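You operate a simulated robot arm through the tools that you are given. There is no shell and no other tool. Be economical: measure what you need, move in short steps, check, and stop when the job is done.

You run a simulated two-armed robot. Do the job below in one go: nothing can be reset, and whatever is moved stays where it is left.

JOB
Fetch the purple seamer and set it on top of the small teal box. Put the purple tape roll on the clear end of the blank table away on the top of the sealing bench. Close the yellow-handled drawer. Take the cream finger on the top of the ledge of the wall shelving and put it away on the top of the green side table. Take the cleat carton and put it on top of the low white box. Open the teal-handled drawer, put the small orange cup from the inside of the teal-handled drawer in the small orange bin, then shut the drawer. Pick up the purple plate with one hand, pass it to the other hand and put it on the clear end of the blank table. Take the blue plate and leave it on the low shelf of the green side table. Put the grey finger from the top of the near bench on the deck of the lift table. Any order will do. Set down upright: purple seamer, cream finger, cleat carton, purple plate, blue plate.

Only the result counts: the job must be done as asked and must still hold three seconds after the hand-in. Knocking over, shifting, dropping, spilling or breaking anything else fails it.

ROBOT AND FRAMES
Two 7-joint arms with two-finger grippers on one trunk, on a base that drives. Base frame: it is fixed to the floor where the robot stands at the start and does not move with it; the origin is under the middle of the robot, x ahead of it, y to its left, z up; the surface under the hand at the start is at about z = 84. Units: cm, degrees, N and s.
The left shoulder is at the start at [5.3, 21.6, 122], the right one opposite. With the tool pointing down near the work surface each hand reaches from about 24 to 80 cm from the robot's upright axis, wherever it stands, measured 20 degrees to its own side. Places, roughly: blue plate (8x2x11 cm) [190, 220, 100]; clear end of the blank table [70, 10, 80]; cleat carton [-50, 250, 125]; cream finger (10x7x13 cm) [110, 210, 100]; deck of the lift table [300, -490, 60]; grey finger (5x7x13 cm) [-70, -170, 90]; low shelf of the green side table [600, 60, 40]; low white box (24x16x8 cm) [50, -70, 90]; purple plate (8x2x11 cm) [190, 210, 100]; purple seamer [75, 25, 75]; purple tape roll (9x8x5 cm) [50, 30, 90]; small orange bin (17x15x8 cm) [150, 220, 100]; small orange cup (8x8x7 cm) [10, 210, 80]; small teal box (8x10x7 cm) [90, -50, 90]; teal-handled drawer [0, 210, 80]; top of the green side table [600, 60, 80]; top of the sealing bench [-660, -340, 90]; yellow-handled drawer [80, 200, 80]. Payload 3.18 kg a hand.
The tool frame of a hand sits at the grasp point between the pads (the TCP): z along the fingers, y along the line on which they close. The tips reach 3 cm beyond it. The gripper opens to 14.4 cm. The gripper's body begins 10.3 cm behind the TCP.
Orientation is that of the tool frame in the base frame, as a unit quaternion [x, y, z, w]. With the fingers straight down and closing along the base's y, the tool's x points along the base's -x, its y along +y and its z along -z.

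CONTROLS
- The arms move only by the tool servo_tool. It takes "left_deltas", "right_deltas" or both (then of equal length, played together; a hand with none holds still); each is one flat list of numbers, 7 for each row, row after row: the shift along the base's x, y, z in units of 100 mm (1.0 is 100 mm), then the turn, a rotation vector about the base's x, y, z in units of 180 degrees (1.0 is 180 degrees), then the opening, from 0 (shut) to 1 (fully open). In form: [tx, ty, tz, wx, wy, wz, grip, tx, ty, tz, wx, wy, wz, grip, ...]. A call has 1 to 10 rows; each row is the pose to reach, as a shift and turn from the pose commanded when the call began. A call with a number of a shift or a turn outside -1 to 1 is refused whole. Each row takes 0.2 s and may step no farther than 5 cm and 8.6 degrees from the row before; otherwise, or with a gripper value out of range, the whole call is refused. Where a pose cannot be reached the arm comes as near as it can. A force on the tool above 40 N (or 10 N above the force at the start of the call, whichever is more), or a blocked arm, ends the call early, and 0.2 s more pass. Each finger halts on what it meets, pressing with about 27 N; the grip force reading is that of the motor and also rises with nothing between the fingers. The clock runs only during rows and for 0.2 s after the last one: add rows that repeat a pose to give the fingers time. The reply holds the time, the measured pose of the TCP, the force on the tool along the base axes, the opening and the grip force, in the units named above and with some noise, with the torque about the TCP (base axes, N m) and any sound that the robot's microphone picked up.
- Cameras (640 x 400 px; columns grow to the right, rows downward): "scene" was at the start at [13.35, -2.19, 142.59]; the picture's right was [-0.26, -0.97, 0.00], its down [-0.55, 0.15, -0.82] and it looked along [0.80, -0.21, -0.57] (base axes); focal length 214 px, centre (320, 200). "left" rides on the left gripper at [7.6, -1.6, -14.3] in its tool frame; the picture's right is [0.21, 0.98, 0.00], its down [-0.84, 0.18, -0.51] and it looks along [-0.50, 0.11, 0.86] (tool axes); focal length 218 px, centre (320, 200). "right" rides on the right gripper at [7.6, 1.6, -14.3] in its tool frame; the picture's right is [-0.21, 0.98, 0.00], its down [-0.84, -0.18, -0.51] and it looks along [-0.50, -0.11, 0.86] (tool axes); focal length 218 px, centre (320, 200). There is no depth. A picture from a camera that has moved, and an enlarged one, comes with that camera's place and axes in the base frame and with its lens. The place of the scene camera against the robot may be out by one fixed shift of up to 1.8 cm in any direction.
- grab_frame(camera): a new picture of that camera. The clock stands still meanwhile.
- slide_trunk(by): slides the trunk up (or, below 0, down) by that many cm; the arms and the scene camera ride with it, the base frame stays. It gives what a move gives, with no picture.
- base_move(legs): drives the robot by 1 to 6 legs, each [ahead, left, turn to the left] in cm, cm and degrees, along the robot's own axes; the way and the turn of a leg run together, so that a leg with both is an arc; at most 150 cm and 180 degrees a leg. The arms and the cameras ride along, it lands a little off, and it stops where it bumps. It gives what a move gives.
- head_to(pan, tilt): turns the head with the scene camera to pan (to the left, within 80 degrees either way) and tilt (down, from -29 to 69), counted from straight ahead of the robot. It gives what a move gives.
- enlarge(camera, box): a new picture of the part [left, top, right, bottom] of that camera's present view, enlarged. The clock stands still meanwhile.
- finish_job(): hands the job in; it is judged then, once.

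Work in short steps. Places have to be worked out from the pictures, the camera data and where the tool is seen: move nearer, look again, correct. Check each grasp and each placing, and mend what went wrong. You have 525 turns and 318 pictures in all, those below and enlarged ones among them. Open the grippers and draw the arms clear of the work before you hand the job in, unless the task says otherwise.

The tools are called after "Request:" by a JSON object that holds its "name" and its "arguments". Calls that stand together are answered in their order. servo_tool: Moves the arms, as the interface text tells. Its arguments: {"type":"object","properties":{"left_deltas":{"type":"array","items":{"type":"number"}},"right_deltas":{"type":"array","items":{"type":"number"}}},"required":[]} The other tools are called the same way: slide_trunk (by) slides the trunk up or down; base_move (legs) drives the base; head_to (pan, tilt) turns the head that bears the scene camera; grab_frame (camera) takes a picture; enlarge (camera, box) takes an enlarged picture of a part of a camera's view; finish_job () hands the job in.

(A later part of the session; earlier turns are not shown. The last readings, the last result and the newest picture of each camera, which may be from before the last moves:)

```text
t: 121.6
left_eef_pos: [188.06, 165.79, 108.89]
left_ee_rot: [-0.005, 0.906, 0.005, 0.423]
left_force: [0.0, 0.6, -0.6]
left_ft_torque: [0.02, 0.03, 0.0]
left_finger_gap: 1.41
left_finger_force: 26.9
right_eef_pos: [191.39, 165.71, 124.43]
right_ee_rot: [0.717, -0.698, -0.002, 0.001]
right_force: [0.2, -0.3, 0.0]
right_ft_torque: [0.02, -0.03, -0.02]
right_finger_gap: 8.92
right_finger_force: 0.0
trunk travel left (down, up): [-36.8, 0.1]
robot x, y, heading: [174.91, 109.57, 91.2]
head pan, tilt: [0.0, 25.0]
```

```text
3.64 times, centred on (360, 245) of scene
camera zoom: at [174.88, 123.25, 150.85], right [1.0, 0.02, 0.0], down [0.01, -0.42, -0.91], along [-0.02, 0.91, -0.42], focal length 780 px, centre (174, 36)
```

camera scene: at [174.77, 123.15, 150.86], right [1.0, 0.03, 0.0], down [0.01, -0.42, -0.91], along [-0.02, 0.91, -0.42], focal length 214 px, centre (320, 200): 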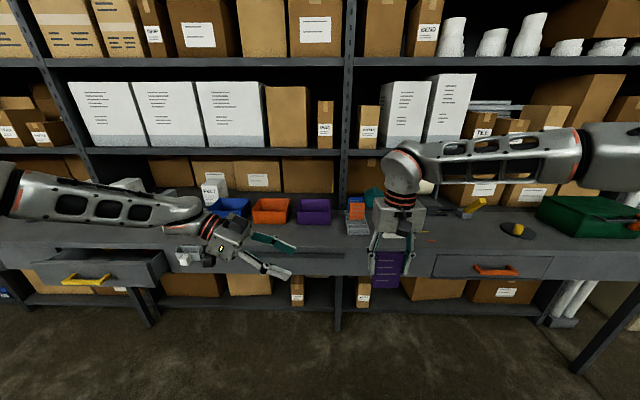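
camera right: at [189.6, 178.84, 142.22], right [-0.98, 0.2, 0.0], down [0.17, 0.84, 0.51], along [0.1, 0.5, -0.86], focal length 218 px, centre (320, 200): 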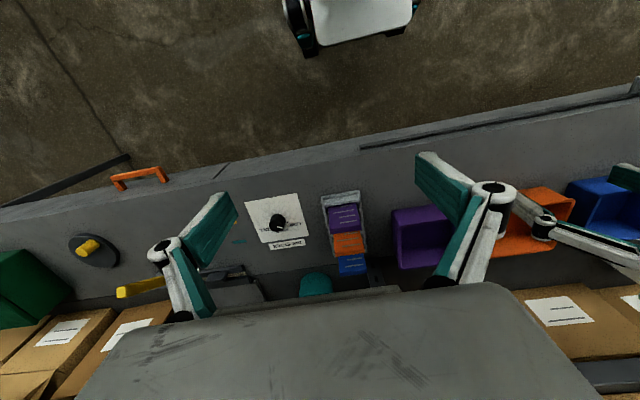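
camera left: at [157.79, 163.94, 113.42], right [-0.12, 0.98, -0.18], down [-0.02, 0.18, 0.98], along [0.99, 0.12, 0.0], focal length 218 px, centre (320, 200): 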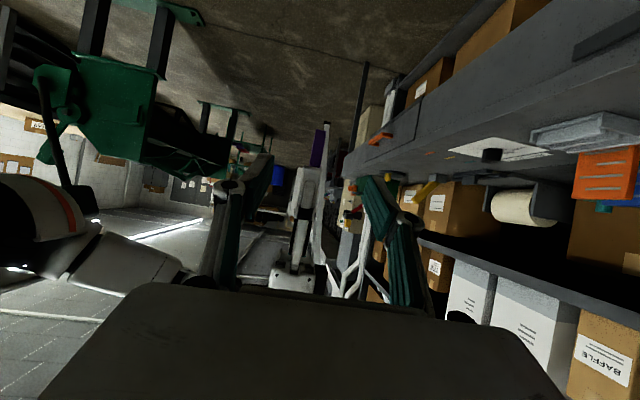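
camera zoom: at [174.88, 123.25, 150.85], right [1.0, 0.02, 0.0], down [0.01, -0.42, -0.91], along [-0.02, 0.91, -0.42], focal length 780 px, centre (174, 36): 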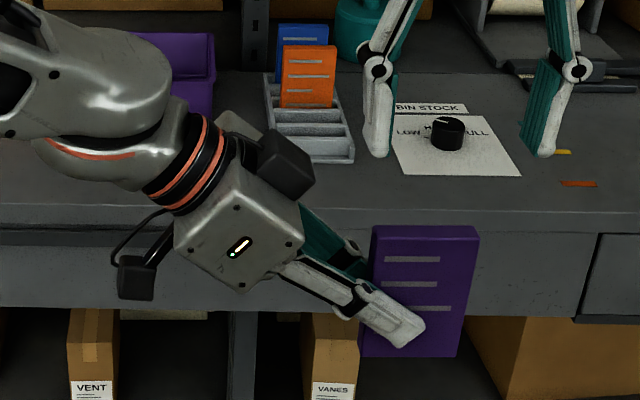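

The hand-over is done: the left holds the plate upright. I shift the left hand to the left side and then drive along the ledge towards the yellow drawer.

Request:
{"name": "servo_tool", "arguments": {"left_deltas": [-0.3, 0, 0.1, 0, 0, 0, 0.05, -0.6, 0, 0.2, 0, 0, 0, 0.05, -1, 0, 0.3, 0, 0, 0, 0.05]}}

Request:
{"name": "servo_tool", "arguments": {"left_deltas": [-0.3, 0, 0, 0, 0, 0, 0.05, -0.6, 0, 0, 0, 0, 0, 0.05, -0.9, 0, 0, 0, 0, 0, 0.05]}}

Request:
{"name": "base_move", "arguments": {"legs": [[0, 112, -1]]}}

Request:
{"name": "grab_frame", "arguments": {"camera": "scene"}}

```text
t: 122.4
left_eef_pos: [177.66, 165.83, 111.62]
left_ee_rot: [-0.004, 0.906, 0.003, 0.424]
left_force: [-0.3, -0.1, -0.3]
left_ft_torque: [0.03, -0.02, -0.03]
left_finger_gap: 1.42
left_finger_force: 27.0
right_eef_pos: [191.17, 165.88, 124.47]
right_ee_rot: [0.717, -0.697, -0.002, 0.0]
right_force: [-0.3, -0.5, 0.9]
right_ft_torque: [0.03, -0.02, -0.02]
right_finger_gap: 8.92
right_finger_force: 0.1
trunk travel left (down, up): [-36.8, 0.1]
robot x, y, heading: [174.7, 109.72, 91.2]
head pan, tilt: [0.0, 25.0]
```

```text
t: 123.2
left_eef_pos: [168.82, 165.89, 111.61]
left_ee_rot: [-0.004, 0.906, 0.005, 0.423]
left_force: [-0.2, -0.4, -0.7]
left_ft_torque: [0.0, -0.05, 0.0]
left_finger_gap: 1.42
left_finger_force: 26.9
right_eef_pos: [191.25, 165.78, 124.49]
right_ee_rot: [0.717, -0.697, -0.002, -0.001]
right_force: [-0.5, -0.4, 0.6]
right_ft_torque: [0.03, -0.02, 0.01]
right_finger_gap: 8.95
right_finger_force: 0.1
trunk travel left (down, up): [-36.8, 0.1]
robot x, y, heading: [174.86, 110.01, 91.4]
head pan, tilt: [0.0, 25.0]
```

```text
t: 133.1
left_eef_pos: [60.18, 164.82, 111.59]
left_ee_rot: [0.008, 0.906, -0.002, 0.423]
left_force: [0.5, 0.1, -1.0]
left_ft_torque: [0.01, 0.03, 0.03]
left_finger_gap: 1.41
left_finger_force: 27.0
right_eef_pos: [82.45, 164.09, 124.3]
right_ee_rot: [0.708, -0.706, -0.001, 0.002]
right_force: [-0.1, 0.0, 0.0]
right_ft_torque: [0.0, 0.02, 0.04]
right_finger_gap: 8.93
right_finger_force: 0.0
trunk travel left (down, up): [-36.8, 0.1]
robot x, y, heading: [64.28, 108.44, 90.0]
head pan, tilt: [0.0, 25.0]
```

```text
262 pictures are left
camera scene: at [64.87, 122.09, 150.84], right [1.0, 0.0, 0.0], down [0.0, -0.42, -0.91], along [0.0, 0.91, -0.42], focal length 214 px, centre (320, 200)
```

scene: 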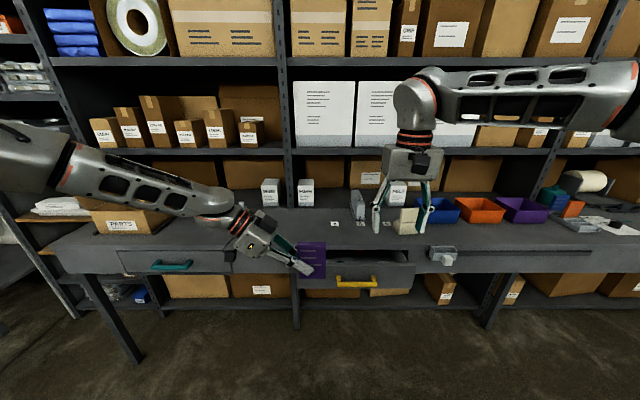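

The yellow handle is near (78, 187, ~83). I lower the trunk so the closed right hand comes to drawer height, in the free space in front.

Request:
{"name": "servo_tool", "arguments": {"right_deltas": [-0.2, 0, 0, 0, 0, 0, 0.3, -0.4, 0, 0, 0, 0, 0, 0, -0.4, 0, 0, 0, 0, 0, 0, -0.4, 0, 0, 0, 0, 0, 0]}}

Request:
{"name": "slide_trunk", "arguments": {"by": -36}}

Request:
{"name": "grab_frame", "arguments": {"camera": "scene"}}

Request:
{"name": "grab_frame", "arguments": {"camera": "right"}}

```text
t: 134.1
left_eef_pos: [60.24, 164.79, 111.57]
left_ee_rot: [0.008, 0.906, -0.002, 0.424]
left_force: [-0.5, 0.6, -0.7]
left_ft_torque: [0.02, 0.01, 0.0]
left_finger_gap: 1.41
left_finger_force: 27.4
right_eef_pos: [78.43, 163.97, 124.29]
right_ee_rot: [0.708, -0.706, -0.001, 0.002]
right_force: [0.0, 0.6, -0.4]
right_ft_torque: [0.04, -0.03, 0.01]
right_finger_gap: 0.01
right_finger_force: 26.9
trunk travel left (down, up): [-36.8, 0.1]
robot x, y, heading: [64.45, 108.31, 89.8]
head pan, tilt: [0.0, 25.0]
```

```text
t: 137.6
left_eef_pos: [60.21, 162.79, 65.09]
left_ee_rot: [-0.05, 0.898, -0.126, 0.419]
left_force: [-0.8, 0.2, 0.1]
left_ft_torque: [-0.01, 0.02, 0.01]
left_finger_gap: 1.41
left_finger_force: 26.9
right_eef_pos: [78.54, 164.11, 88.49]
right_ee_rot: [0.707, -0.707, -0.002, 0.0]
right_force: [-0.3, -0.9, -0.8]
right_ft_torque: [0.03, -0.02, 0.0]
right_finger_gap: 0.0
right_finger_force: 26.7
trunk travel left (down, up): [-0.8, 36.1]
robot x, y, heading: [64.57, 108.53, 90.1]
head pan, tilt: [0.0, 25.0]
```

```text
261 pictures are left
camera scene: at [64.92, 146.42, 110.11], right [1.0, 0.0, 0.0], down [0.0, -0.42, -0.91], along [0.0, 0.91, -0.42], focal length 214 px, centre (320, 200)
```

scene: 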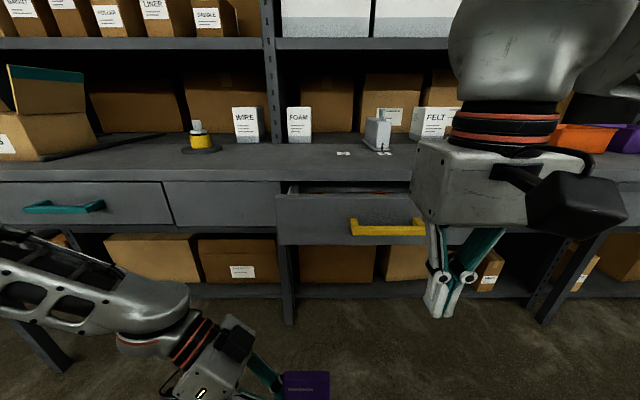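

```text
260 pictures are left
camera right: at [76.83, 156.49, 102.45], right [-0.98, 0.21, 0.0], down [0.18, 0.84, 0.51], along [0.1, 0.5, -0.86], focal length 218 px, centre (320, 200)
```

right: 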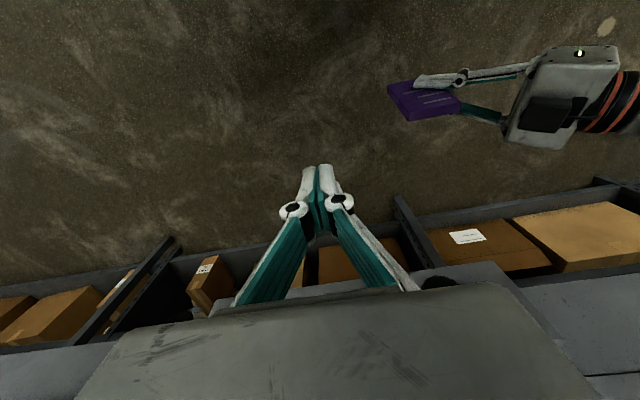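

The robot leans forward as the trunk lowers. The handle triangulates to (79, 187.4, 82.5), about 9.5 cm short of closed. I lower the fingers 4 cm and advance to just short of the handle.

Request:
{"name": "servo_tool", "arguments": {"right_deltas": [0.05, 0.2, -0.2, 0, 0, 0, 0, 0.05, 0.5, -0.4, 0, 0, 0, 0, 0.05, 0.8, -0.4, 0, 0, 0, 0, 0.05, 1, -0.4, 0, 0, 0, 0]}}

Request:
{"name": "servo_tool", "arguments": {"right_deltas": [0, 0.35, 0, 0, 0, 0, 0, 0, 0.7, 0, 0, 0, 0, 0, 0, 0.95, 0, 0, 0, 0, 0]}}

Request:
{"name": "grab_frame", "arguments": {"camera": "scene"}}

```text
t: 138.6
left_eef_pos: [60.16, 162.8, 64.93]
left_ee_rot: [-0.05, 0.897, -0.126, 0.42]
left_force: [0.1, 0.7, -0.3]
left_ft_torque: [-0.04, 0.0, 0.01]
left_finger_gap: 1.42
left_finger_force: 27.2
right_eef_pos: [78.94, 174.25, 84.49]
right_ee_rot: [0.708, -0.707, -0.001, 0.002]
right_force: [0.1, 0.0, 1.0]
right_ft_torque: [-0.03, 0.01, -0.01]
right_finger_gap: 0.0
right_finger_force: 27.1
trunk travel left (down, up): [-0.8, 36.1]
robot x, y, heading: [64.26, 108.87, 90.0]
head pan, tilt: [0.0, 25.0]
```

```text
t: 139.4
left_eef_pos: [60.17, 162.92, 64.93]
left_ee_rot: [-0.051, 0.897, -0.126, 0.42]
left_force: [0.2, 0.0, -1.0]
left_ft_torque: [0.01, 0.02, 0.0]
left_finger_gap: 1.41
left_finger_force: 27.3
right_eef_pos: [78.79, 183.71, 84.33]
right_ee_rot: [0.707, -0.707, -0.001, -0.001]
right_force: [0.2, 0.3, 0.2]
right_ft_torque: [0.0, 0.02, 0.0]
right_finger_gap: 0.0
right_finger_force: 30.3
trunk travel left (down, up): [-0.8, 36.1]
robot x, y, heading: [64.54, 108.53, 90.0]
head pan, tilt: [0.0, 25.0]
```

```text
259 pictures are left
camera scene: at [64.9, 146.5, 110.06], right [1.0, 0.0, 0.0], down [0.0, -0.42, -0.91], along [0.0, 0.91, -0.42], focal length 214 px, centre (320, 200)
```

scene: 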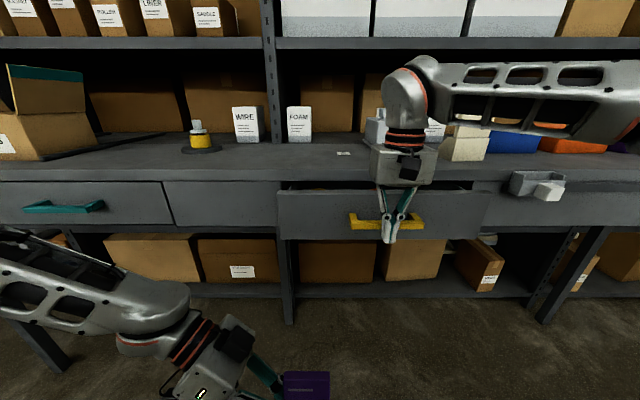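

The fingers are right in front of the handle. I push forward slowly.

Request:
{"name": "servo_tool", "arguments": {"right_deltas": [0, 0.15, 0, 0, 0, 0, 0, 0, 0.3, 0, 0, 0, 0, 0, 0, 0.45, 0, 0, 0, 0, 0, 0, 0.6, 0, 0, 0, 0, 0, 0, 0.7, 0, 0, 0, 0, 0, 0, 0.8, 0, 0, 0, 0, 0, 0, 0.9, 0, 0, 0, 0, 0, 0, 1, 0, 0, 0, 0, 0]}}

Request:
{"name": "servo_tool", "arguments": {"right_deltas": [0, 0.1, 0, 0, 0, 0, 0, 0, 0.2, 0, 0, 0, 0, 0, 0, 0.3, 0, 0, 0, 0, 0, 0, 0.4, 0, 0, 0, 0, 0]}}

Request:
{"name": "grab_frame", "arguments": {"camera": "scene"}}

```text
t: 141.2
left_eef_pos: [60.23, 162.78, 64.94]
left_ee_rot: [-0.05, 0.897, -0.127, 0.42]
left_force: [0.0, 0.2, 0.2]
left_ft_torque: [0.0, 0.0, 0.02]
left_finger_gap: 1.4
left_finger_force: 26.7
right_eef_pos: [78.96, 187.7, 84.05]
right_ee_rot: [-0.707, 0.708, 0.004, 0.001]
right_force: [0.1, 0.6, 0.0]
right_ft_torque: [-0.02, 0.04, -0.03]
right_finger_gap: 0.04
right_finger_force: 31.0
right hand out of reach, approached as far as the arm can: row 3, 4, 5, 6, 7, 8
trunk travel left (down, up): [-0.8, 36.1]
robot x, y, heading: [64.4, 108.84, 89.9]
head pan, tilt: [0.0, 25.0]
```

```text
t: 142.2
left_eef_pos: [60.16, 162.89, 65.05]
left_ee_rot: [-0.05, 0.897, -0.126, 0.42]
left_force: [0.3, -0.2, -0.8]
left_ft_torque: [-0.02, 0.0, 0.0]
left_finger_gap: 1.42
left_finger_force: 27.4
right_eef_pos: [78.85, 187.69, 84.19]
right_ee_rot: [-0.707, 0.707, 0.005, 0.001]
right_force: [0.0, 0.5, -0.1]
right_ft_torque: [-0.01, 0.03, 0.02]
right_finger_gap: 0.01
right_finger_force: 30.8
right hand out of reach, approached as far as the arm can: row 1, 2, 3, 4
trunk travel left (down, up): [-0.8, 36.1]
robot x, y, heading: [64.51, 108.51, 90.0]
head pan, tilt: [0.0, 25.0]
```

```text
258 pictures are left
camera scene: at [64.92, 146.47, 110.08], right [1.0, 0.0, 0.0], down [0.0, -0.42, -0.91], along [0.0, 0.91, -0.42], focal length 214 px, centre (320, 200)
```

scene: 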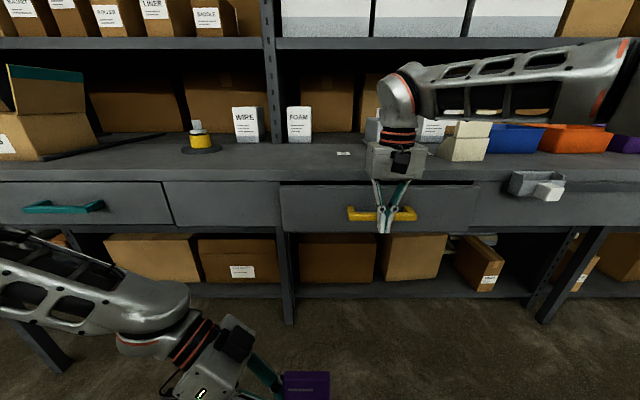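

Out of arm reach but the drawer has started moving. I drive the base ahead 6 cm to keep pushing.

Request:
{"name": "base_move", "arguments": {"legs": [[6, 0, 0]]}}

Request:
{"name": "enlarge", "arguments": {"camera": "scene", "box": [160, 130, 560, 300]}}

```text
t: 143.2
left_eef_pos: [60.18, 167.17, 64.98]
left_ee_rot: [-0.05, 0.898, -0.126, 0.42]
left_force: [0.0, -0.1, -0.3]
left_ft_torque: [-0.01, 0.0, 0.0]
left_finger_gap: 1.41
left_finger_force: 27.0
right_eef_pos: [78.81, 191.4, 84.04]
right_ee_rot: [-0.704, 0.71, -0.004, -0.009]
right_force: [-0.3, -0.1, -0.3]
right_ft_torque: [0.03, -0.03, 0.02]
right_finger_gap: 0.0
right_finger_force: 31.2
trunk travel left (down, up): [-0.8, 36.1]
robot x, y, heading: [64.3, 112.99, 89.7]
head pan, tilt: [0.0, 25.0]
stopped in leg 1: the force on the tool passed its limit at 75 N (the readings are from after the stop); the commanded pose is now the measured one
```

```text
1.60 times, centred on (360, 215) of scene
camera zoom: at [64.95, 150.86, 110.07], right [1.0, 0.0, 0.0], down [0.0, -0.42, -0.91], along [0.0, 0.91, -0.42], focal length 343 px, centre (256, 176)
```

zoom: 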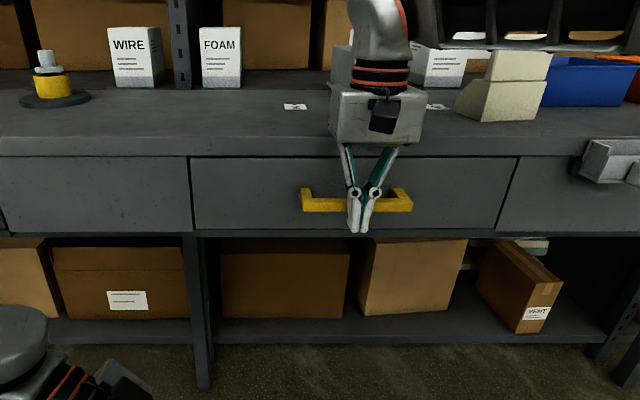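

The drawer now looks flush and the push met the end stop. I draw the hand back and check.

Request:
{"name": "servo_tool", "arguments": {"right_deltas": [0, -0.35, 0, 0, 0, 0, 0, 0, -0.7, 0, 0, 0, 0, 0, 0, -1, 0, 0, 0, 0, 0]}}

Request:
{"name": "base_move", "arguments": {"legs": [[-15, 0, 0]]}}

Request:
{"name": "slide_trunk", "arguments": {"by": 36}}

Request:
{"name": "grab_frame", "arguments": {"camera": "scene"}}

```text
t: 144.0
left_eef_pos: [60.19, 167.18, 65.11]
left_ee_rot: [-0.05, 0.898, -0.126, 0.419]
left_force: [-0.3, -0.4, -1.4]
left_ft_torque: [0.02, 0.03, 0.03]
left_finger_gap: 1.38
left_finger_force: 27.4
right_eef_pos: [78.89, 181.29, 84.11]
right_ee_rot: [-0.704, 0.71, -0.003, -0.008]
right_force: [-0.8, 1.4, 0.1]
right_ft_torque: [-0.03, 0.02, 0.0]
right_finger_gap: 0.0
right_finger_force: 30.3
trunk travel left (down, up): [-0.8, 36.1]
robot x, y, heading: [64.04, 113.24, 89.9]
head pan, tilt: [0.0, 25.0]
```

```text
t: 145.4
left_eef_pos: [60.01, 152.49, 65.01]
left_ee_rot: [-0.05, 0.897, -0.126, 0.42]
left_force: [0.3, 0.2, -0.4]
left_ft_torque: [0.03, 0.03, 0.0]
left_finger_gap: 1.42
left_finger_force: 26.7
right_eef_pos: [78.78, 166.57, 84.09]
right_ee_rot: [-0.704, 0.71, -0.003, -0.007]
right_force: [-0.1, 0.4, -0.3]
right_ft_torque: [0.08, 0.0, -0.02]
right_finger_gap: 0.0
right_finger_force: 30.6
trunk travel left (down, up): [-0.8, 36.1]
robot x, y, heading: [64.14, 98.14, 90.0]
head pan, tilt: [0.0, 25.0]
```

```text
t: 148.9
left_eef_pos: [60.08, 152.47, 100.86]
left_ee_rot: [-0.051, 0.897, -0.125, 0.42]
left_force: [-0.5, 0.6, -0.5]
left_ft_torque: [0.0, 0.01, 0.0]
left_finger_gap: 1.42
left_finger_force: 26.7
right_eef_pos: [78.77, 160.89, 136.98]
right_ee_rot: [-0.698, 0.703, 0.097, 0.091]
right_force: [-0.3, 0.3, -1.0]
right_ft_torque: [0.02, 0.01, 0.02]
right_finger_gap: 0.01
right_finger_force: 30.5
trunk travel left (down, up): [-36.8, 0.1]
robot x, y, heading: [64.39, 98.12, 89.8]
head pan, tilt: [0.0, 25.0]
```

```text
256 pictures are left
camera scene: at [64.84, 111.75, 150.83], right [1.0, 0.0, 0.0], down [0.0, -0.42, -0.91], along [0.0, 0.91, -0.42], focal length 214 px, centre (320, 200)
```

scene: 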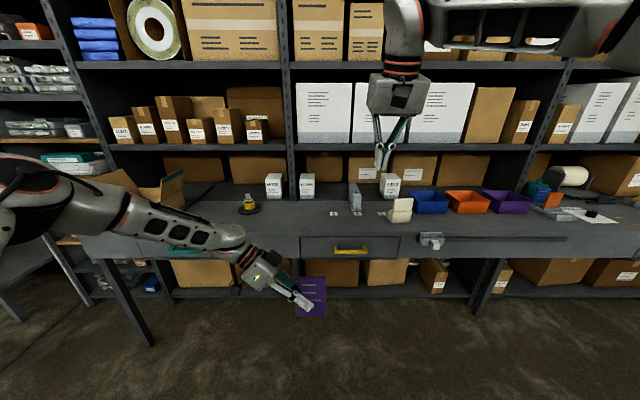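

The yellow drawer is shut. I restore the hands' tilt (the left rolled about 15° in the trunk move) and zoom in on the shelf cartons to find the "CLEAT" one.

Request:
{"name": "servo_tool", "arguments": {"left_deltas": [0, 0.1, 0.1, 0.043, 0, 0, 0.05, 0, 0.2, 0.2, 0.086, 0, 0, 0.05]}}

Request:
{"name": "enlarge", "arguments": {"camera": "scene", "box": [70, 70, 290, 220]}}

```text
t: 149.5
left_eef_pos: [59.99, 154.51, 103.12]
left_ee_rot: [0.006, 0.906, -0.003, 0.423]
left_force: [-0.5, 0.0, -0.3]
left_ft_torque: [0.0, 0.03, -0.01]
left_finger_gap: 1.43
left_finger_force: 27.3
right_eef_pos: [78.76, 160.68, 137.07]
right_ee_rot: [-0.698, 0.703, 0.098, 0.092]
right_force: [-1.0, -0.1, -0.3]
right_ft_torque: [0.01, 0.01, -0.03]
right_finger_gap: 0.0
right_finger_force: 30.8
trunk travel left (down, up): [-36.8, 0.1]
robot x, y, heading: [64.63, 98.32, 90.0]
head pan, tilt: [0.0, 25.0]
```

```text
2.67 times, centred on (180, 145) of scene
camera zoom: at [64.83, 111.72, 150.84], right [1.0, 0.0, 0.0], down [0.0, -0.42, -0.91], along [0.0, 0.91, -0.42], focal length 572 px, centre (693, 347)
```

zoom: 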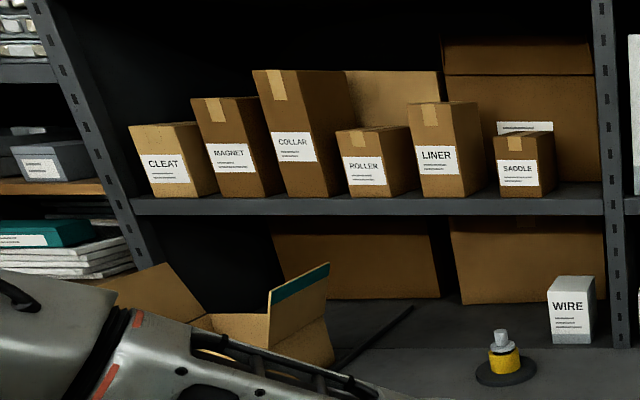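

The CLEAT carton is leftmost on the upper shelf, but reaching it needs free arms. I set the purple plate down first: I turn round to the table's left end right behind me.

Request:
{"name": "base_move", "arguments": {"legs": [[0, 0, 180], [0, -14, 0]]}}

Request:
{"name": "head_to", "arguments": {"pan": 0, "tilt": 40}}

Request:
{"name": "grab_frame", "arguments": {"camera": "scene"}}

```text
t: 158.8
left_eef_pos: [58.37, 41.72, 102.99]
left_ee_rot: [0.906, 0.023, -0.423, 0.01]
left_force: [-0.3, 0.7, -0.7]
left_ft_torque: [-0.02, -0.01, -0.01]
left_finger_gap: 1.42
left_finger_force: 27.2
right_eef_pos: [40.06, 34.22, 136.99]
right_ee_rot: [0.682, 0.719, -0.089, 0.1]
right_force: [0.1, 0.4, -0.6]
right_ft_torque: [0.01, 0.01, -0.01]
right_finger_gap: 0.0
right_finger_force: 31.0
trunk travel left (down, up): [-36.8, 0.1]
robot x, y, heading: [50.66, 97.14, -86.3]
head pan, tilt: [0.0, 25.0]
```

```text
t: 159.6
left_eef_pos: [58.5, 41.72, 102.93]
left_ee_rot: [0.906, 0.021, -0.423, 0.009]
left_force: [-0.9, -0.1, 0.4]
left_ft_torque: [-0.01, 0.0, 0.0]
left_finger_gap: 1.43
left_finger_force: 26.6
right_eef_pos: [40.13, 34.3, 136.89]
right_ee_rot: [0.682, 0.719, -0.089, 0.1]
right_force: [0.1, 0.1, -0.4]
right_ft_torque: [0.0, 0.0, 0.01]
right_finger_gap: 0.0
right_finger_force: 30.7
trunk travel left (down, up): [-36.8, 0.1]
robot x, y, heading: [50.41, 97.76, -86.7]
head pan, tilt: [0.0, 40.0]
```

```text
254 pictures are left
camera scene: at [51.79, 85.03, 148.51], right [-1.0, -0.06, 0.0], down [-0.04, 0.64, -0.77], along [0.05, -0.77, -0.64], focal length 214 px, centre (320, 200)
```

scene: 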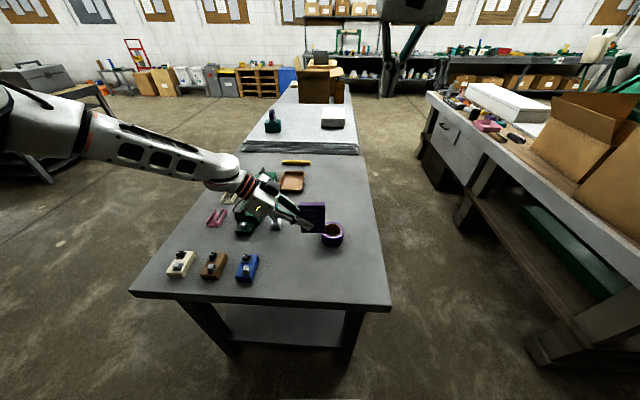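

Clear view: the free spot between the tape roll and the table's end is around (50, 46). I move the plate over it and lower partway.

Request:
{"name": "servo_tool", "arguments": {"left_deltas": [-0.15, 0.1, -0.2, 0, 0, 0, 0.05, -0.3, 0.25, -0.4, 0, 0, 0, 0.05, -0.45, 0.35, -0.7, 0, 0, 0, 0.05, -0.56, 0.43, -1, 0, 0, 0, 0.05]}}

Request:
{"name": "enlarge", "arguments": {"camera": "scene", "box": [210, 180, 400, 310]}}

Request:
{"name": "grab_frame", "arguments": {"camera": "left"}}

```text
t: 160.6
left_eef_pos: [52.81, 46.06, 93.02]
left_ee_rot: [0.906, 0.022, -0.423, 0.011]
left_force: [0.1, -0.2, -0.5]
left_ft_torque: [0.07, 0.0, -0.02]
left_finger_gap: 1.41
left_finger_force: 27.3
right_eef_pos: [40.15, 34.35, 137.13]
right_ee_rot: [0.682, 0.719, -0.089, 0.1]
right_force: [0.2, 0.8, 0.2]
right_ft_torque: [0.0, -0.01, 0.0]
right_finger_gap: 0.02
right_finger_force: 31.1
trunk travel left (down, up): [-36.8, 0.1]
robot x, y, heading: [50.62, 97.32, -86.7]
head pan, tilt: [0.0, 40.0]
```

```text
3.08 times, centred on (305, 245) of scene
camera zoom: at [51.78, 85.0, 148.5], right [-1.0, -0.06, 0.0], down [-0.04, 0.64, -0.77], along [0.05, -0.76, -0.64], focal length 660 px, centre (366, 62)
```

zoom: 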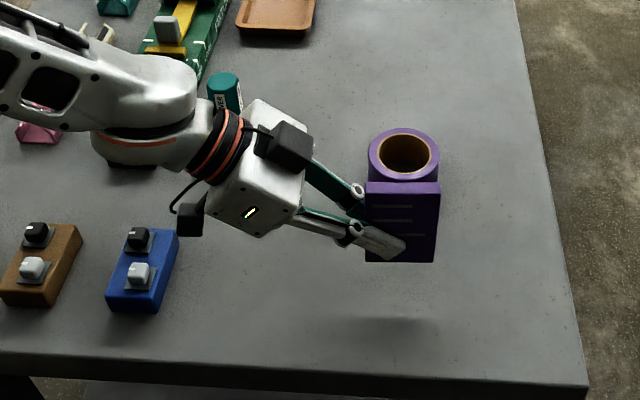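

```text
252 pictures are left
camera left: at [68.48, 48.43, 96.23], right [0.18, -0.97, -0.16], down [-0.14, -0.19, 0.97], along [-0.97, -0.15, -0.17], focal length 218 px, centre (320, 200)
```

left: 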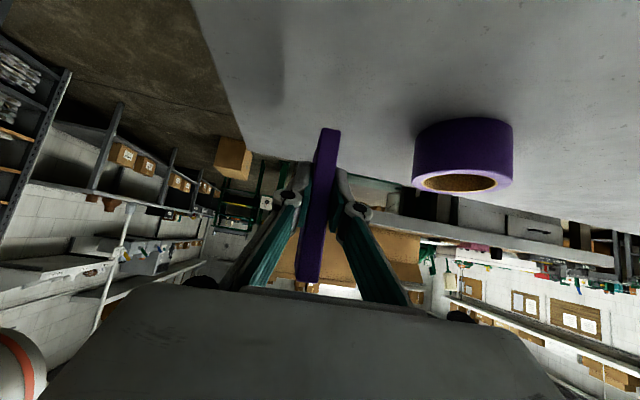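

Good clearance. I lower towards contact (expected TCP z≈87.5) in small steps.

Request:
{"name": "servo_tool", "arguments": {"left_deltas": [0, 0, -0.25, 0, 0, 0, 0.05, 0, 0, -0.42, 0, 0, 0, 0.05, 0, 0, -0.48, 0, 0, 0, 0.05]}}

Request:
{"name": "enlarge", "arguments": {"camera": "scene", "box": [270, 200, 370, 300]}}

```text
t: 161.4
left_eef_pos: [52.65, 46.05, 88.54]
left_ee_rot: [0.905, 0.021, -0.425, 0.012]
left_force: [2.7, 0.5, 22.7]
left_ft_torque: [0.01, 0.47, 0.03]
left_finger_gap: 1.46
left_finger_force: 26.9
right_eef_pos: [40.06, 34.46, 137.13]
right_ee_rot: [0.682, 0.719, -0.089, 0.101]
right_force: [-0.4, 0.2, 0.1]
right_ft_torque: [-0.01, -0.01, -0.01]
right_finger_gap: 0.0
right_finger_force: 30.6
trunk travel left (down, up): [-36.8, 0.1]
robot x, y, heading: [50.54, 97.64, -86.6]
head pan, tilt: [0.0, 40.0]
```

```text
4.00 times, centred on (320, 250) of scene
camera zoom: at [51.82, 85.25, 148.55], right [-1.0, -0.06, 0.0], down [-0.04, 0.64, -0.77], along [0.05, -0.77, -0.64], focal length 858 px, centre (320, 0)
```

zoom: 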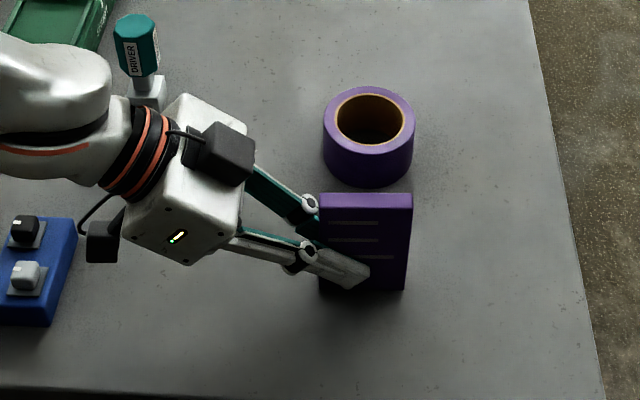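

Contact (23 N). I ease off slightly, open gently and retreat along the finger direction.

Request:
{"name": "servo_tool", "arguments": {"left_deltas": [0, 0, 0.015, 0, 0, 0, 0.05, 0, 0, 0.015, 0, 0, 0, 0.15, 0, 0, 0.015, 0, 0, 0, 0.3, 0, 0, 0.015, 0, 0, 0, 0.4]}}

Request:
{"name": "enlarge", "arguments": {"camera": "scene", "box": [270, 200, 370, 300]}}

Request:
{"name": "servo_tool", "arguments": {"left_deltas": [0.23, 0.01, 0.2, 0, 0, 0, 0.4, 0.5, 0.02, 0.43, 0, 0, 0, 0.4, 0.75, 0.03, 0.65, 0, 0, 0, 0.4, 1, 0.04, 0.9, 0, 0, 0, 0.4]}}

Request:
{"name": "enlarge", "arguments": {"camera": "scene", "box": [250, 190, 390, 310]}}

```text
t: 162.4
left_eef_pos: [52.87, 46.08, 88.29]
left_ee_rot: [0.906, 0.021, -0.423, 0.009]
left_force: [0.3, 0.5, -0.8]
left_ft_torque: [0.01, -0.02, 0.01]
left_finger_gap: 5.75
left_finger_force: 0.0
right_eef_pos: [39.97, 34.28, 136.9]
right_ee_rot: [0.681, 0.72, -0.089, 0.1]
right_force: [-0.2, -0.9, 0.2]
right_ft_torque: [-0.03, 0.0, -0.04]
right_finger_gap: 0.0
right_finger_force: 30.3
trunk travel left (down, up): [-36.8, 0.1]
robot x, y, heading: [50.6, 97.45, -86.4]
head pan, tilt: [0.0, 40.0]
```

```text
4.00 times, centred on (320, 250) of scene
camera zoom: at [51.78, 85.03, 148.5], right [-1.0, -0.06, 0.0], down [-0.04, 0.64, -0.77], along [0.05, -0.76, -0.64], focal length 858 px, centre (320, 0)
```

zoom: 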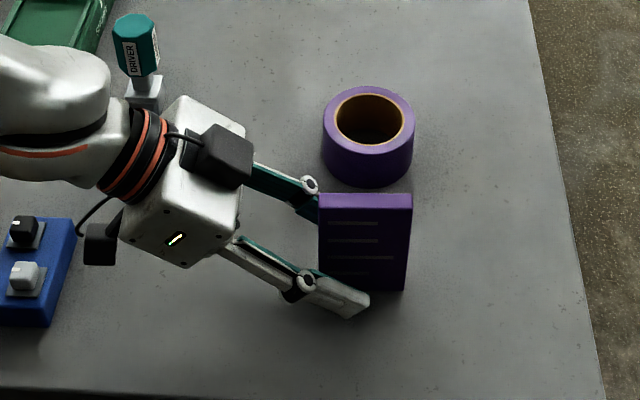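

```text
t: 163.4
left_eef_pos: [62.7, 46.54, 97.26]
left_ee_rot: [0.905, 0.022, -0.424, 0.01]
left_force: [0.6, -0.2, -0.2]
left_ft_torque: [-0.04, 0.0, 0.04]
left_finger_gap: 5.73
left_finger_force: 0.1
right_eef_pos: [40.15, 34.2, 137.13]
right_ee_rot: [0.681, 0.72, -0.089, 0.1]
right_force: [-0.2, 0.5, -0.4]
right_ft_torque: [-0.01, 0.04, -0.01]
right_finger_gap: 0.0
right_finger_force: 30.6
trunk travel left (down, up): [-36.8, 0.1]
robot x, y, heading: [50.78, 97.72, -86.7]
head pan, tilt: [0.0, 40.0]
```

```text
3.33 times, centred on (320, 250) of scene
camera zoom: at [51.83, 85.11, 148.51], right [-1.0, -0.06, 0.0], down [-0.04, 0.64, -0.77], along [0.05, -0.77, -0.64], focal length 715 px, centre (320, 33)
```

zoom: 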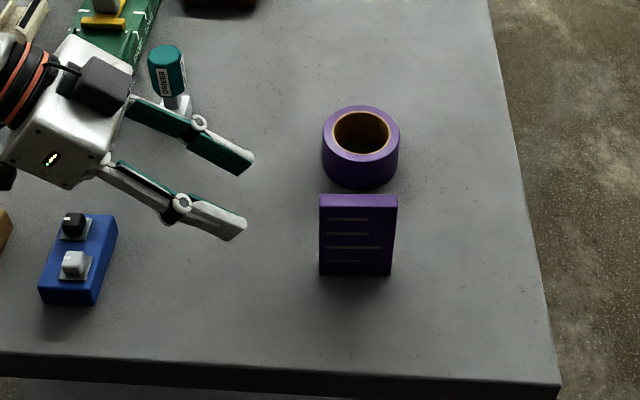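

The purple plate stands upright on the clear end. Next I re-orient the left hand to straight down, closing front-to-back (for the drawer handle), and level the right one.

Request:
{"name": "servo_tool", "arguments": {"left_deltas": [0.05, 0, 0.1, 0, -0.042, 0, 0.4, 0.1, 0, 0.2, 0, -0.084, 0, 0.4, 0.1, 0, 0.3, 0, -0.126, 0, 0.4, 0.1, 0, 0.4, 0, -0.168, 0, 0.4, 0.1, 0, 0.5, 0, -0.21, 0, 0.4, 0.1, 0, 0.6, 0, -0.252, 0, 0.4, 0.1, 0, 0.7, 0, -0.278, 0, 0.4], "right_deltas": [0, 0, 0, 0.042, 0.0037, 0, 0.3, 0, 0, 0, 0.0846, 0.0074, 0, 0.6, 0, 0, 0, 0.0846, 0.0074, 0, 0.7, 0, 0, 0, 0.0846, 0.0074, 0, 0.7, 0, 0, 0, 0.0846, 0.0074, 0, 0.7, 0, 0, 0, 0.0846, 0.0074, 0, 0.7, 0, 0, 0, 0.0846, 0.0074, 0, 0.7]}}

Request:
{"name": "base_move", "arguments": {"legs": [[-20, 0, 0], [0, 0, 176], [0, 43, 0]]}}

Request:
{"name": "head_to", "arguments": {"pan": 0, "tilt": 25}}

Request:
{"name": "grab_frame", "arguments": {"camera": "scene"}}

```text
t: 165.1
left_eef_pos: [53.6, 44.08, 114.35]
left_ee_rot: [0.995, 0.061, -0.034, -0.075]
left_force: [-0.8, -0.6, 0.2]
left_ft_torque: [0.03, -0.06, 0.02]
left_finger_gap: 5.76
left_finger_force: 0.2
left hand out of reach, approached as far as the arm can: row 1, 2, 3, 4, 5, 6, 7
right_eef_pos: [39.87, 39.16, 130.95]
right_ee_rot: [0.688, 0.726, 0.001, 0.0]
right_force: [-0.2, -0.8, -0.7]
right_ft_torque: [0.01, -0.07, 0.0]
right_finger_gap: 10.05
right_finger_force: 0.1
right hand out of reach, approached as far as the arm can: row 1, 2, 3, 4, 5, 6, 7
trunk travel left (down, up): [-36.8, 0.1]
robot x, y, heading: [50.41, 97.64, -86.8]
head pan, tilt: [0.0, 40.0]
stopped in row 7 (left hand): the arm was blocked; the commanded pose is now the measured one
```

```text
t: 177.9
left_eef_pos: [5.45, 170.32, 114.78]
left_ee_rot: [-0.036, 0.996, -0.073, 0.035]
left_force: [0.8, 0.5, 0.0]
left_ft_torque: [-0.01, 0.0, -0.04]
left_finger_gap: 5.74
left_finger_force: 0.0
right_eef_pos: [19.35, 174.48, 131.09]
right_ee_rot: [0.709, -0.705, 0.0, -0.002]
right_force: [0.7, 0.2, -0.2]
right_ft_torque: [-0.02, -0.01, 0.0]
right_finger_gap: 10.08
right_finger_force: 0.0
trunk travel left (down, up): [-36.8, 0.1]
robot x, y, heading: [5.92, 116.91, 90.6]
head pan, tilt: [0.0, 40.0]
```

```text
t: 178.6
left_eef_pos: [5.35, 170.22, 114.8]
left_ee_rot: [-0.037, 0.996, -0.074, 0.036]
left_force: [-0.2, -0.8, 0.3]
left_ft_torque: [0.02, -0.02, -0.01]
left_finger_gap: 5.77
left_finger_force: 0.1
right_eef_pos: [19.53, 174.38, 131.08]
right_ee_rot: [0.709, -0.705, 0.0, 0.0]
right_force: [0.7, 0.0, -0.5]
right_ft_torque: [0.02, -0.02, 0.0]
right_finger_gap: 10.06
right_finger_force: 0.1
trunk travel left (down, up): [-36.8, 0.1]
robot x, y, heading: [6.17, 116.79, 90.3]
head pan, tilt: [0.0, 25.0]
```

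```text
248 pictures are left
camera scene: at [6.26, 130.16, 150.83], right [1.0, 0.01, 0.0], down [0.0, -0.42, -0.91], along [-0.01, 0.91, -0.42], focal length 214 px, centre (320, 200)
```

scene: 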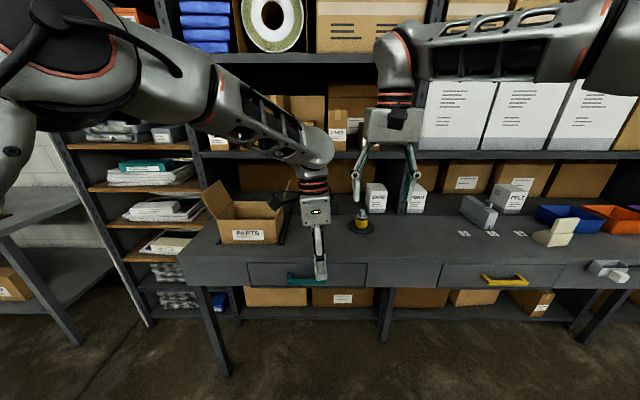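

The teal handle is at about (-2, 196, 82.5). I'll grip its bar from the front with the left hand pointing forward, closing vertically, so I rotate it to that now.

Request:
{"name": "servo_tool", "arguments": {"left_deltas": [0, 0.05, 0, 0.0456, 0.0031, 0, 0.4, 0, 0.1, 0, 0.0911, 0.0062, 0, 0.4, 0, 0.2, 0, 0.1367, 0.0093, 0, 0.4, 0, 0.3, 0, 0.1822, 0.0124, 0, 0.4, -0.1, 0.4, 0, 0.2278, 0.0155, 0, 0.4, -0.2, 0.5, 0, 0.2733, 0.0186, 0, 0.4, -0.3, 0.6, 0, 0.3189, 0.0217, 0, 0.4, -0.4, 0.7, 0, 0.3645, 0.0248, 0, 0.4, -0.5, 0.8, 0, 0.41, 0.0279, 0, 0.4, -0.6, 0.9, 0, 0.4556, 0.031, 0, 0.4]}}

Request:
{"name": "grab_frame", "arguments": {"camera": "left"}}

```text
t: 179.2
left_eef_pos: [6.82, 167.61, 111.08]
left_ee_rot: [-0.095, 0.99, -0.082, 0.068]
left_force: [-0.9, 0.2, -0.4]
left_ft_torque: [-0.04, 0.0, 0.02]
left_finger_gap: 5.74
left_finger_force: 0.1
left hand out of reach, approached as far as the arm can: row 1, 2
right_eef_pos: [19.2, 174.38, 131.07]
right_ee_rot: [0.709, -0.706, 0.001, -0.002]
right_force: [-0.3, 0.6, 0.3]
right_ft_torque: [-0.05, -0.04, -0.02]
right_finger_gap: 10.09
right_finger_force: 0.1
trunk travel left (down, up): [-36.8, 0.1]
robot x, y, heading: [5.86, 116.7, 90.2]
head pan, tilt: [0.0, 25.0]
stopped in row 2 (left hand): the arm was blocked; the commanded pose is now the measured one
```

```text
247 pictures are left
camera left: at [-2.37, 166.65, 124.42], right [-0.38, 0.91, -0.19], down [0.71, 0.42, 0.57], along [0.59, 0.07, -0.8], focal length 218 px, centre (320, 200)
```

left: 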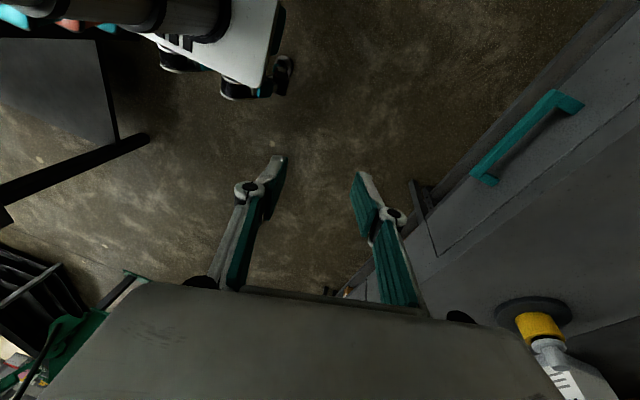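

The left wrist is probably touching the right hand. I move the right hand away to the right, then the left a bit left.

Request:
{"name": "servo_tool", "arguments": {"right_deltas": [0.3, 0, 0, 0, 0, 0, 0.7, 0.6, 0, 0, 0, 0, 0, 0.7, 1, 0, 0, 0, 0, 0, 0.7]}}

Request:
{"name": "servo_tool", "arguments": {"left_deltas": [-0.3, 0.1, 0, 0, 0, 0, 0.4, -0.6, 0.3, 0, 0, 0, 0, 0.4, -1, 0.5, 0, 0, 0, 0, 0.4]}}

```text
t: 180.0
left_eef_pos: [7.16, 167.48, 111.25]
left_ee_rot: [-0.095, 0.99, -0.079, 0.067]
left_force: [0.2, -0.5, -1.1]
left_ft_torque: [-0.02, 0.02, -0.03]
left_finger_gap: 5.77
left_finger_force: 0.1
right_eef_pos: [27.03, 172.81, 129.35]
right_ee_rot: [0.708, -0.706, 0.0, 0.0]
right_force: [0.4, 0.2, 0.4]
right_ft_torque: [-0.04, 0.06, 0.0]
right_finger_gap: 10.07
right_finger_force: 0.1
right hand out of reach, approached as far as the arm can: row 1, 2, 3
trunk travel left (down, up): [-36.8, 0.1]
robot x, y, heading: [5.95, 116.6, 90.6]
head pan, tilt: [0.0, 25.0]
```

```text
t: 180.8
left_eef_pos: [1.59, 176.52, 116.93]
left_ee_rot: [-0.09, 0.989, -0.095, 0.066]
left_force: [-1.2, 2.6, 3.5]
left_ft_torque: [-0.24, -0.14, 0.01]
left_finger_gap: 5.76
left_finger_force: 0.1
left hand out of reach, approached as far as the arm can: row 1, 2, 3
right_eef_pos: [26.56, 173.33, 129.23]
right_ee_rot: [0.709, -0.705, 0.003, -0.001]
right_force: [-1.4, 0.4, -1.4]
right_ft_torque: [-0.19, -0.14, -0.01]
right_finger_gap: 10.07
right_finger_force: 0.2
trunk travel left (down, up): [-36.8, 0.1]
robot x, y, heading: [6.4, 116.8, 90.4]
head pan, tilt: [0.0, 25.0]
```

Left is behaving oddly; I look at the arms' configuration.

Request:
{"name": "head_to", "arguments": {"pan": 20, "tilt": 35}}

Request:
{"name": "grab_frame", "arguments": {"camera": "scene"}}

```text
t: 181.7
left_eef_pos: [1.87, 175.73, 116.82]
left_ee_rot: [-0.088, 0.989, -0.098, 0.064]
left_force: [-0.4, 0.3, 0.5]
left_ft_torque: [0.02, 0.01, 0.0]
left_finger_gap: 5.75
left_finger_force: 0.0
right_eef_pos: [26.96, 172.91, 129.41]
right_ee_rot: [0.708, -0.706, -0.001, 0.0]
right_force: [0.2, 0.3, -0.3]
right_ft_torque: [0.01, 0.01, -0.01]
right_finger_gap: 10.08
right_finger_force: 0.1
trunk travel left (down, up): [-36.8, 0.1]
robot x, y, heading: [5.67, 116.72, 90.5]
head pan, tilt: [20.0, 35.0]
```

```text
246 pictures are left
camera scene: at [3.33, 129.1, 149.28], right [0.94, 0.35, 0.0], down [0.2, -0.54, -0.82], along [-0.29, 0.77, -0.57], focal length 214 px, centre (320, 200)
```

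scene: 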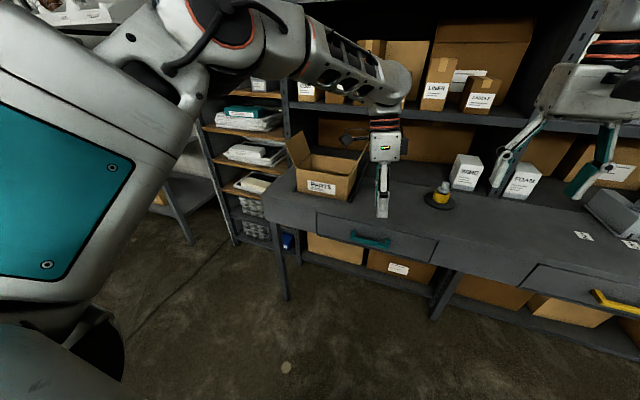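

The left arm is folded high. I lower the trunk 20 cm (as needed for the drawer anyway), then straighten the left hand.

Request:
{"name": "slide_trunk", "arguments": {"by": -20}}

Request:
{"name": "servo_tool", "arguments": {"left_deltas": [-0.1, 0.1, 0, 0.02, 0.0137, -0.0187, 0.4, -0.2, 0.2, 0, 0.041, 0.027, -0.037, 0.4, -0.3, 0.3, 0, 0.062, 0.041, -0.056, 0.4]}}

Request:
{"name": "grab_frame", "arguments": {"camera": "left"}}

Request:
{"name": "grab_frame", "arguments": {"camera": "scene"}}

```text
t: 183.8
left_eef_pos: [1.71, 176.73, 83.17]
left_ee_rot: [-0.096, 0.969, -0.222, 0.054]
left_force: [0.2, -0.4, 0.6]
left_ft_torque: [0.0, 0.02, -0.03]
left_finger_gap: 5.74
left_finger_force: 0.0
right_eef_pos: [26.69, 172.78, 109.7]
right_ee_rot: [0.708, -0.706, 0.0, -0.002]
right_force: [0.7, -0.4, -0.4]
right_ft_torque: [0.02, 0.01, -0.05]
right_finger_gap: 10.1
right_finger_force: 0.0
trunk travel left (down, up): [-16.8, 20.1]
robot x, y, heading: [5.92, 116.74, 90.8]
head pan, tilt: [20.0, 35.0]
```

```text
t: 184.6
left_eef_pos: [1.43, 185.91, 85.18]
left_ee_rot: [-0.021, 0.991, -0.132, -0.021]
left_force: [-0.1, 0.0, -0.7]
left_ft_torque: [-0.09, -0.05, 0.02]
left_finger_gap: 5.75
left_finger_force: 0.0
left hand out of reach, approached as far as the arm can: row 1, 2, 3
right_eef_pos: [26.84, 173.02, 109.41]
right_ee_rot: [0.709, -0.705, 0.002, 0.0]
right_force: [-0.3, 0.8, -0.3]
right_ft_torque: [-0.06, -0.01, 0.01]
right_finger_gap: 10.09
right_finger_force: 0.0
trunk travel left (down, up): [-16.8, 20.1]
robot x, y, heading: [5.67, 116.82, 90.4]
head pan, tilt: [20.0, 35.0]
```

```text
245 pictures are left
camera left: at [-5.61, 187.88, 99.7], right [-0.26, 0.94, -0.25], down [0.85, 0.34, 0.4], along [0.46, -0.11, -0.88], focal length 218 px, centre (320, 200)
```

left: 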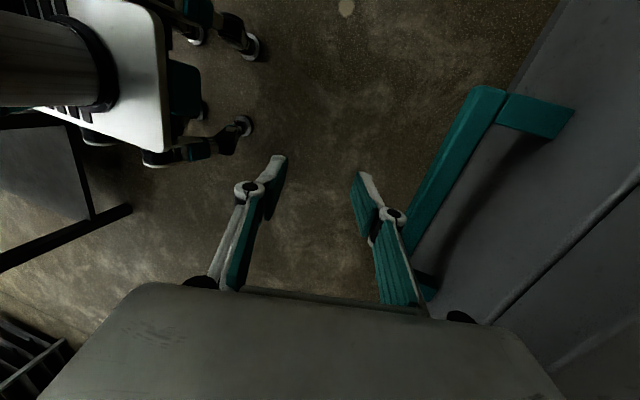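

```text
244 pictures are left
camera scene: at [3.21, 137.81, 128.62], right [0.94, 0.35, 0.0], down [0.2, -0.54, -0.82], along [-0.29, 0.77, -0.57], focal length 214 px, centre (320, 200)
```

scene: 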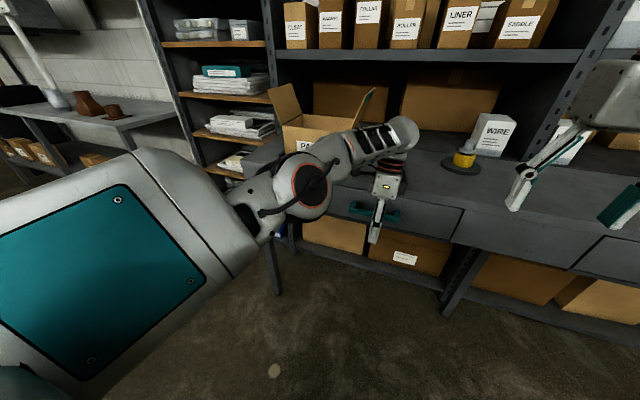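

The gap behind the handle bar is clearly wide enough for a finger. The left is at a wrist limit in this yaw, so I test whether the right hand can yaw -90° (outward) while pointing down.

Request:
{"name": "servo_tool", "arguments": {"right_deltas": [0, 0, 0, 0, 0, -0.045, 0.5, 0, 0, 0, 0, 0, -0.09, 0.5, 0, 0, 0, 0, 0, -0.135, 0.5, 0, 0, 0, 0, 0, -0.18, 0.5, 0, 0, 0, 0, 0, -0.225, 0.5, 0, 0, 0, 0, 0, -0.27, 0.5, 0, 0, 0, 0, 0, -0.315, 0.5, 0, 0, 0, 0, 0, -0.36, 0.5, 0, 0, 0, 0, 0, -0.405, 0.5, 0, 0, 0, 0, 0, -0.45, 0.5]}}

```text
t: 186.8
left_eef_pos: [1.45, 185.92, 85.33]
left_ee_rot: [-0.021, 0.991, -0.13, -0.02]
left_force: [-0.1, -0.3, -0.1]
left_ft_torque: [-0.02, 0.01, 0.0]
left_finger_gap: 5.79
left_finger_force: 0.1
right_eef_pos: [26.69, 172.97, 109.39]
right_ee_rot: [-0.079, 0.997, -0.001, 0.001]
right_force: [0.0, 0.6, 0.0]
right_ft_torque: [0.02, 0.02, 0.01]
right_finger_gap: 7.2
right_finger_force: 0.2
trunk travel left (down, up): [-16.8, 20.1]
robot x, y, heading: [5.79, 116.57, 90.3]
head pan, tilt: [20.0, 35.0]
```

The right yaws outward without trouble, so it will work the drawer. I finish its yaw and bring the left hand back out of the way into its default yaw.

Request:
{"name": "servo_tool", "arguments": {"right_deltas": [0, 0, 0, 0, 0, -0.025, 0.4, 0, 0, 0, 0, 0, -0.05, 0.3, 0, 0, 0, 0, 0, -0.05, 0.3, 0, 0, 0, 0, 0, -0.05, 0.3, 0, 0, 0, 0, 0, -0.05, 0.3, 0, 0, 0, 0, 0, -0.05, 0.3, 0, 0, 0, 0, 0, -0.05, 0.3, 0, 0, 0, 0, 0, -0.05, 0.3, 0, 0, 0, 0, 0, -0.05, 0.3, 0, 0, 0, 0, 0, -0.05, 0.3], "left_deltas": [-0.1, -0.1, 0.1, 0.008, 0, 0.045, 0.4, -0.2, -0.2, 0.2, 0.017, 0, 0.09, 0.4, -0.3, -0.3, 0.3, 0.025, 0, 0.135, 0.4, -0.4, -0.4, 0.4, 0.033, 0, 0.18, 0.4, -0.5, -0.4, 0.5, 0.042, 0, 0.225, 0.4, -0.6, -0.4, 0.6, 0.05, 0, 0.27, 0.4, -0.7, -0.4, 0.7, 0.058, 0, 0.315, 0.4, -0.8, -0.4, 0.8, 0.067, 0, 0.36, 0.4, -0.9, -0.4, 0.9, 0.075, 0, 0.405, 0.4, -1, -0.4, 1, 0.083, 0, 0.45, 0.4]}}

Request:
{"name": "base_move", "arguments": {"legs": [[-10, 20, 0]]}}

Request:
{"name": "head_to", "arguments": {"pan": 0, "tilt": 35}}

Request:
{"name": "grab_frame", "arguments": {"camera": "scene"}}

```text
t: 189.0
left_eef_pos: [-2.96, 192.99, 104.89]
left_ee_rot: [-0.66, 0.749, 0.001, 0.056]
left_force: [-0.4, -0.8, 0.6]
left_ft_torque: [0.06, 0.02, 0.0]
left_finger_gap: 5.74
left_finger_force: 0.0
left hand out of reach, approached as far as the arm can: row 1, 2, 3, 4, 5, 6, 7, 8, 9, 10
right_eef_pos: [26.75, 172.82, 109.62]
right_ee_rot: [-0.003, 1.0, 0.0, 0.001]
right_force: [0.1, 0.2, 0.5]
right_ft_torque: [0.07, -0.01, -0.01]
right_finger_gap: 4.31
right_finger_force: 0.0
trunk travel left (down, up): [-16.8, 20.1]
robot x, y, heading: [5.87, 116.5, 90.5]
head pan, tilt: [20.0, 35.0]
```

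```text
t: 191.4
left_eef_pos: [-22.42, 182.91, 104.76]
left_ee_rot: [-0.659, 0.75, 0.0, 0.055]
left_force: [0.4, 0.4, 1.7]
left_ft_torque: [-0.02, 0.0, 0.01]
left_finger_gap: 5.76
left_finger_force: 0.0
right_eef_pos: [7.19, 162.65, 109.41]
right_ee_rot: [-0.001, 1.0, -0.002, 0.001]
right_force: [-0.2, 0.1, -1.0]
right_ft_torque: [-0.04, -0.04, 0.0]
right_finger_gap: 4.33
right_finger_force: 0.3
trunk travel left (down, up): [-16.8, 20.1]
robot x, y, heading: [-13.65, 106.66, 90.4]
head pan, tilt: [20.0, 35.0]
```

```text
t: 192.2
left_eef_pos: [-22.37, 182.86, 104.87]
left_ee_rot: [-0.66, 0.75, 0.001, 0.055]
left_force: [-0.3, 0.6, 0.5]
left_ft_torque: [-0.01, -0.03, -0.02]
left_finger_gap: 5.78
left_finger_force: 0.1
right_eef_pos: [7.37, 162.66, 109.45]
right_ee_rot: [-0.001, 1.0, -0.001, 0.0]
right_force: [-1.2, -0.1, -0.2]
right_ft_torque: [0.0, 0.0, -0.01]
right_finger_gap: 4.33
right_finger_force: 0.1
trunk travel left (down, up): [-16.8, 20.1]
robot x, y, heading: [-13.88, 106.39, 90.3]
head pan, tilt: [0.0, 35.0]
```

```text
243 pictures are left
camera scene: at [-13.44, 127.91, 128.69], right [1.0, 0.01, 0.0], down [0.0, -0.57, -0.82], along [-0.01, 0.82, -0.57], focal length 214 px, centre (320, 200)
```

scene: 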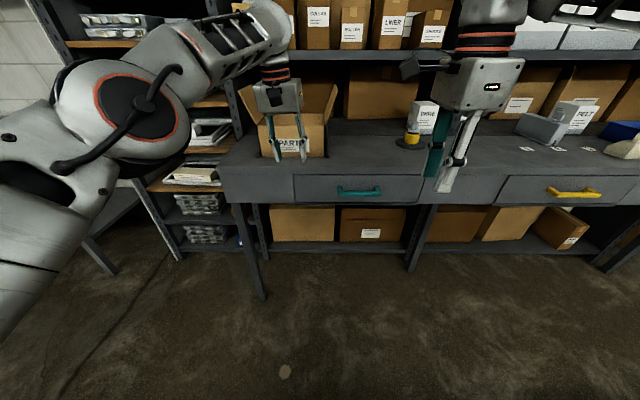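

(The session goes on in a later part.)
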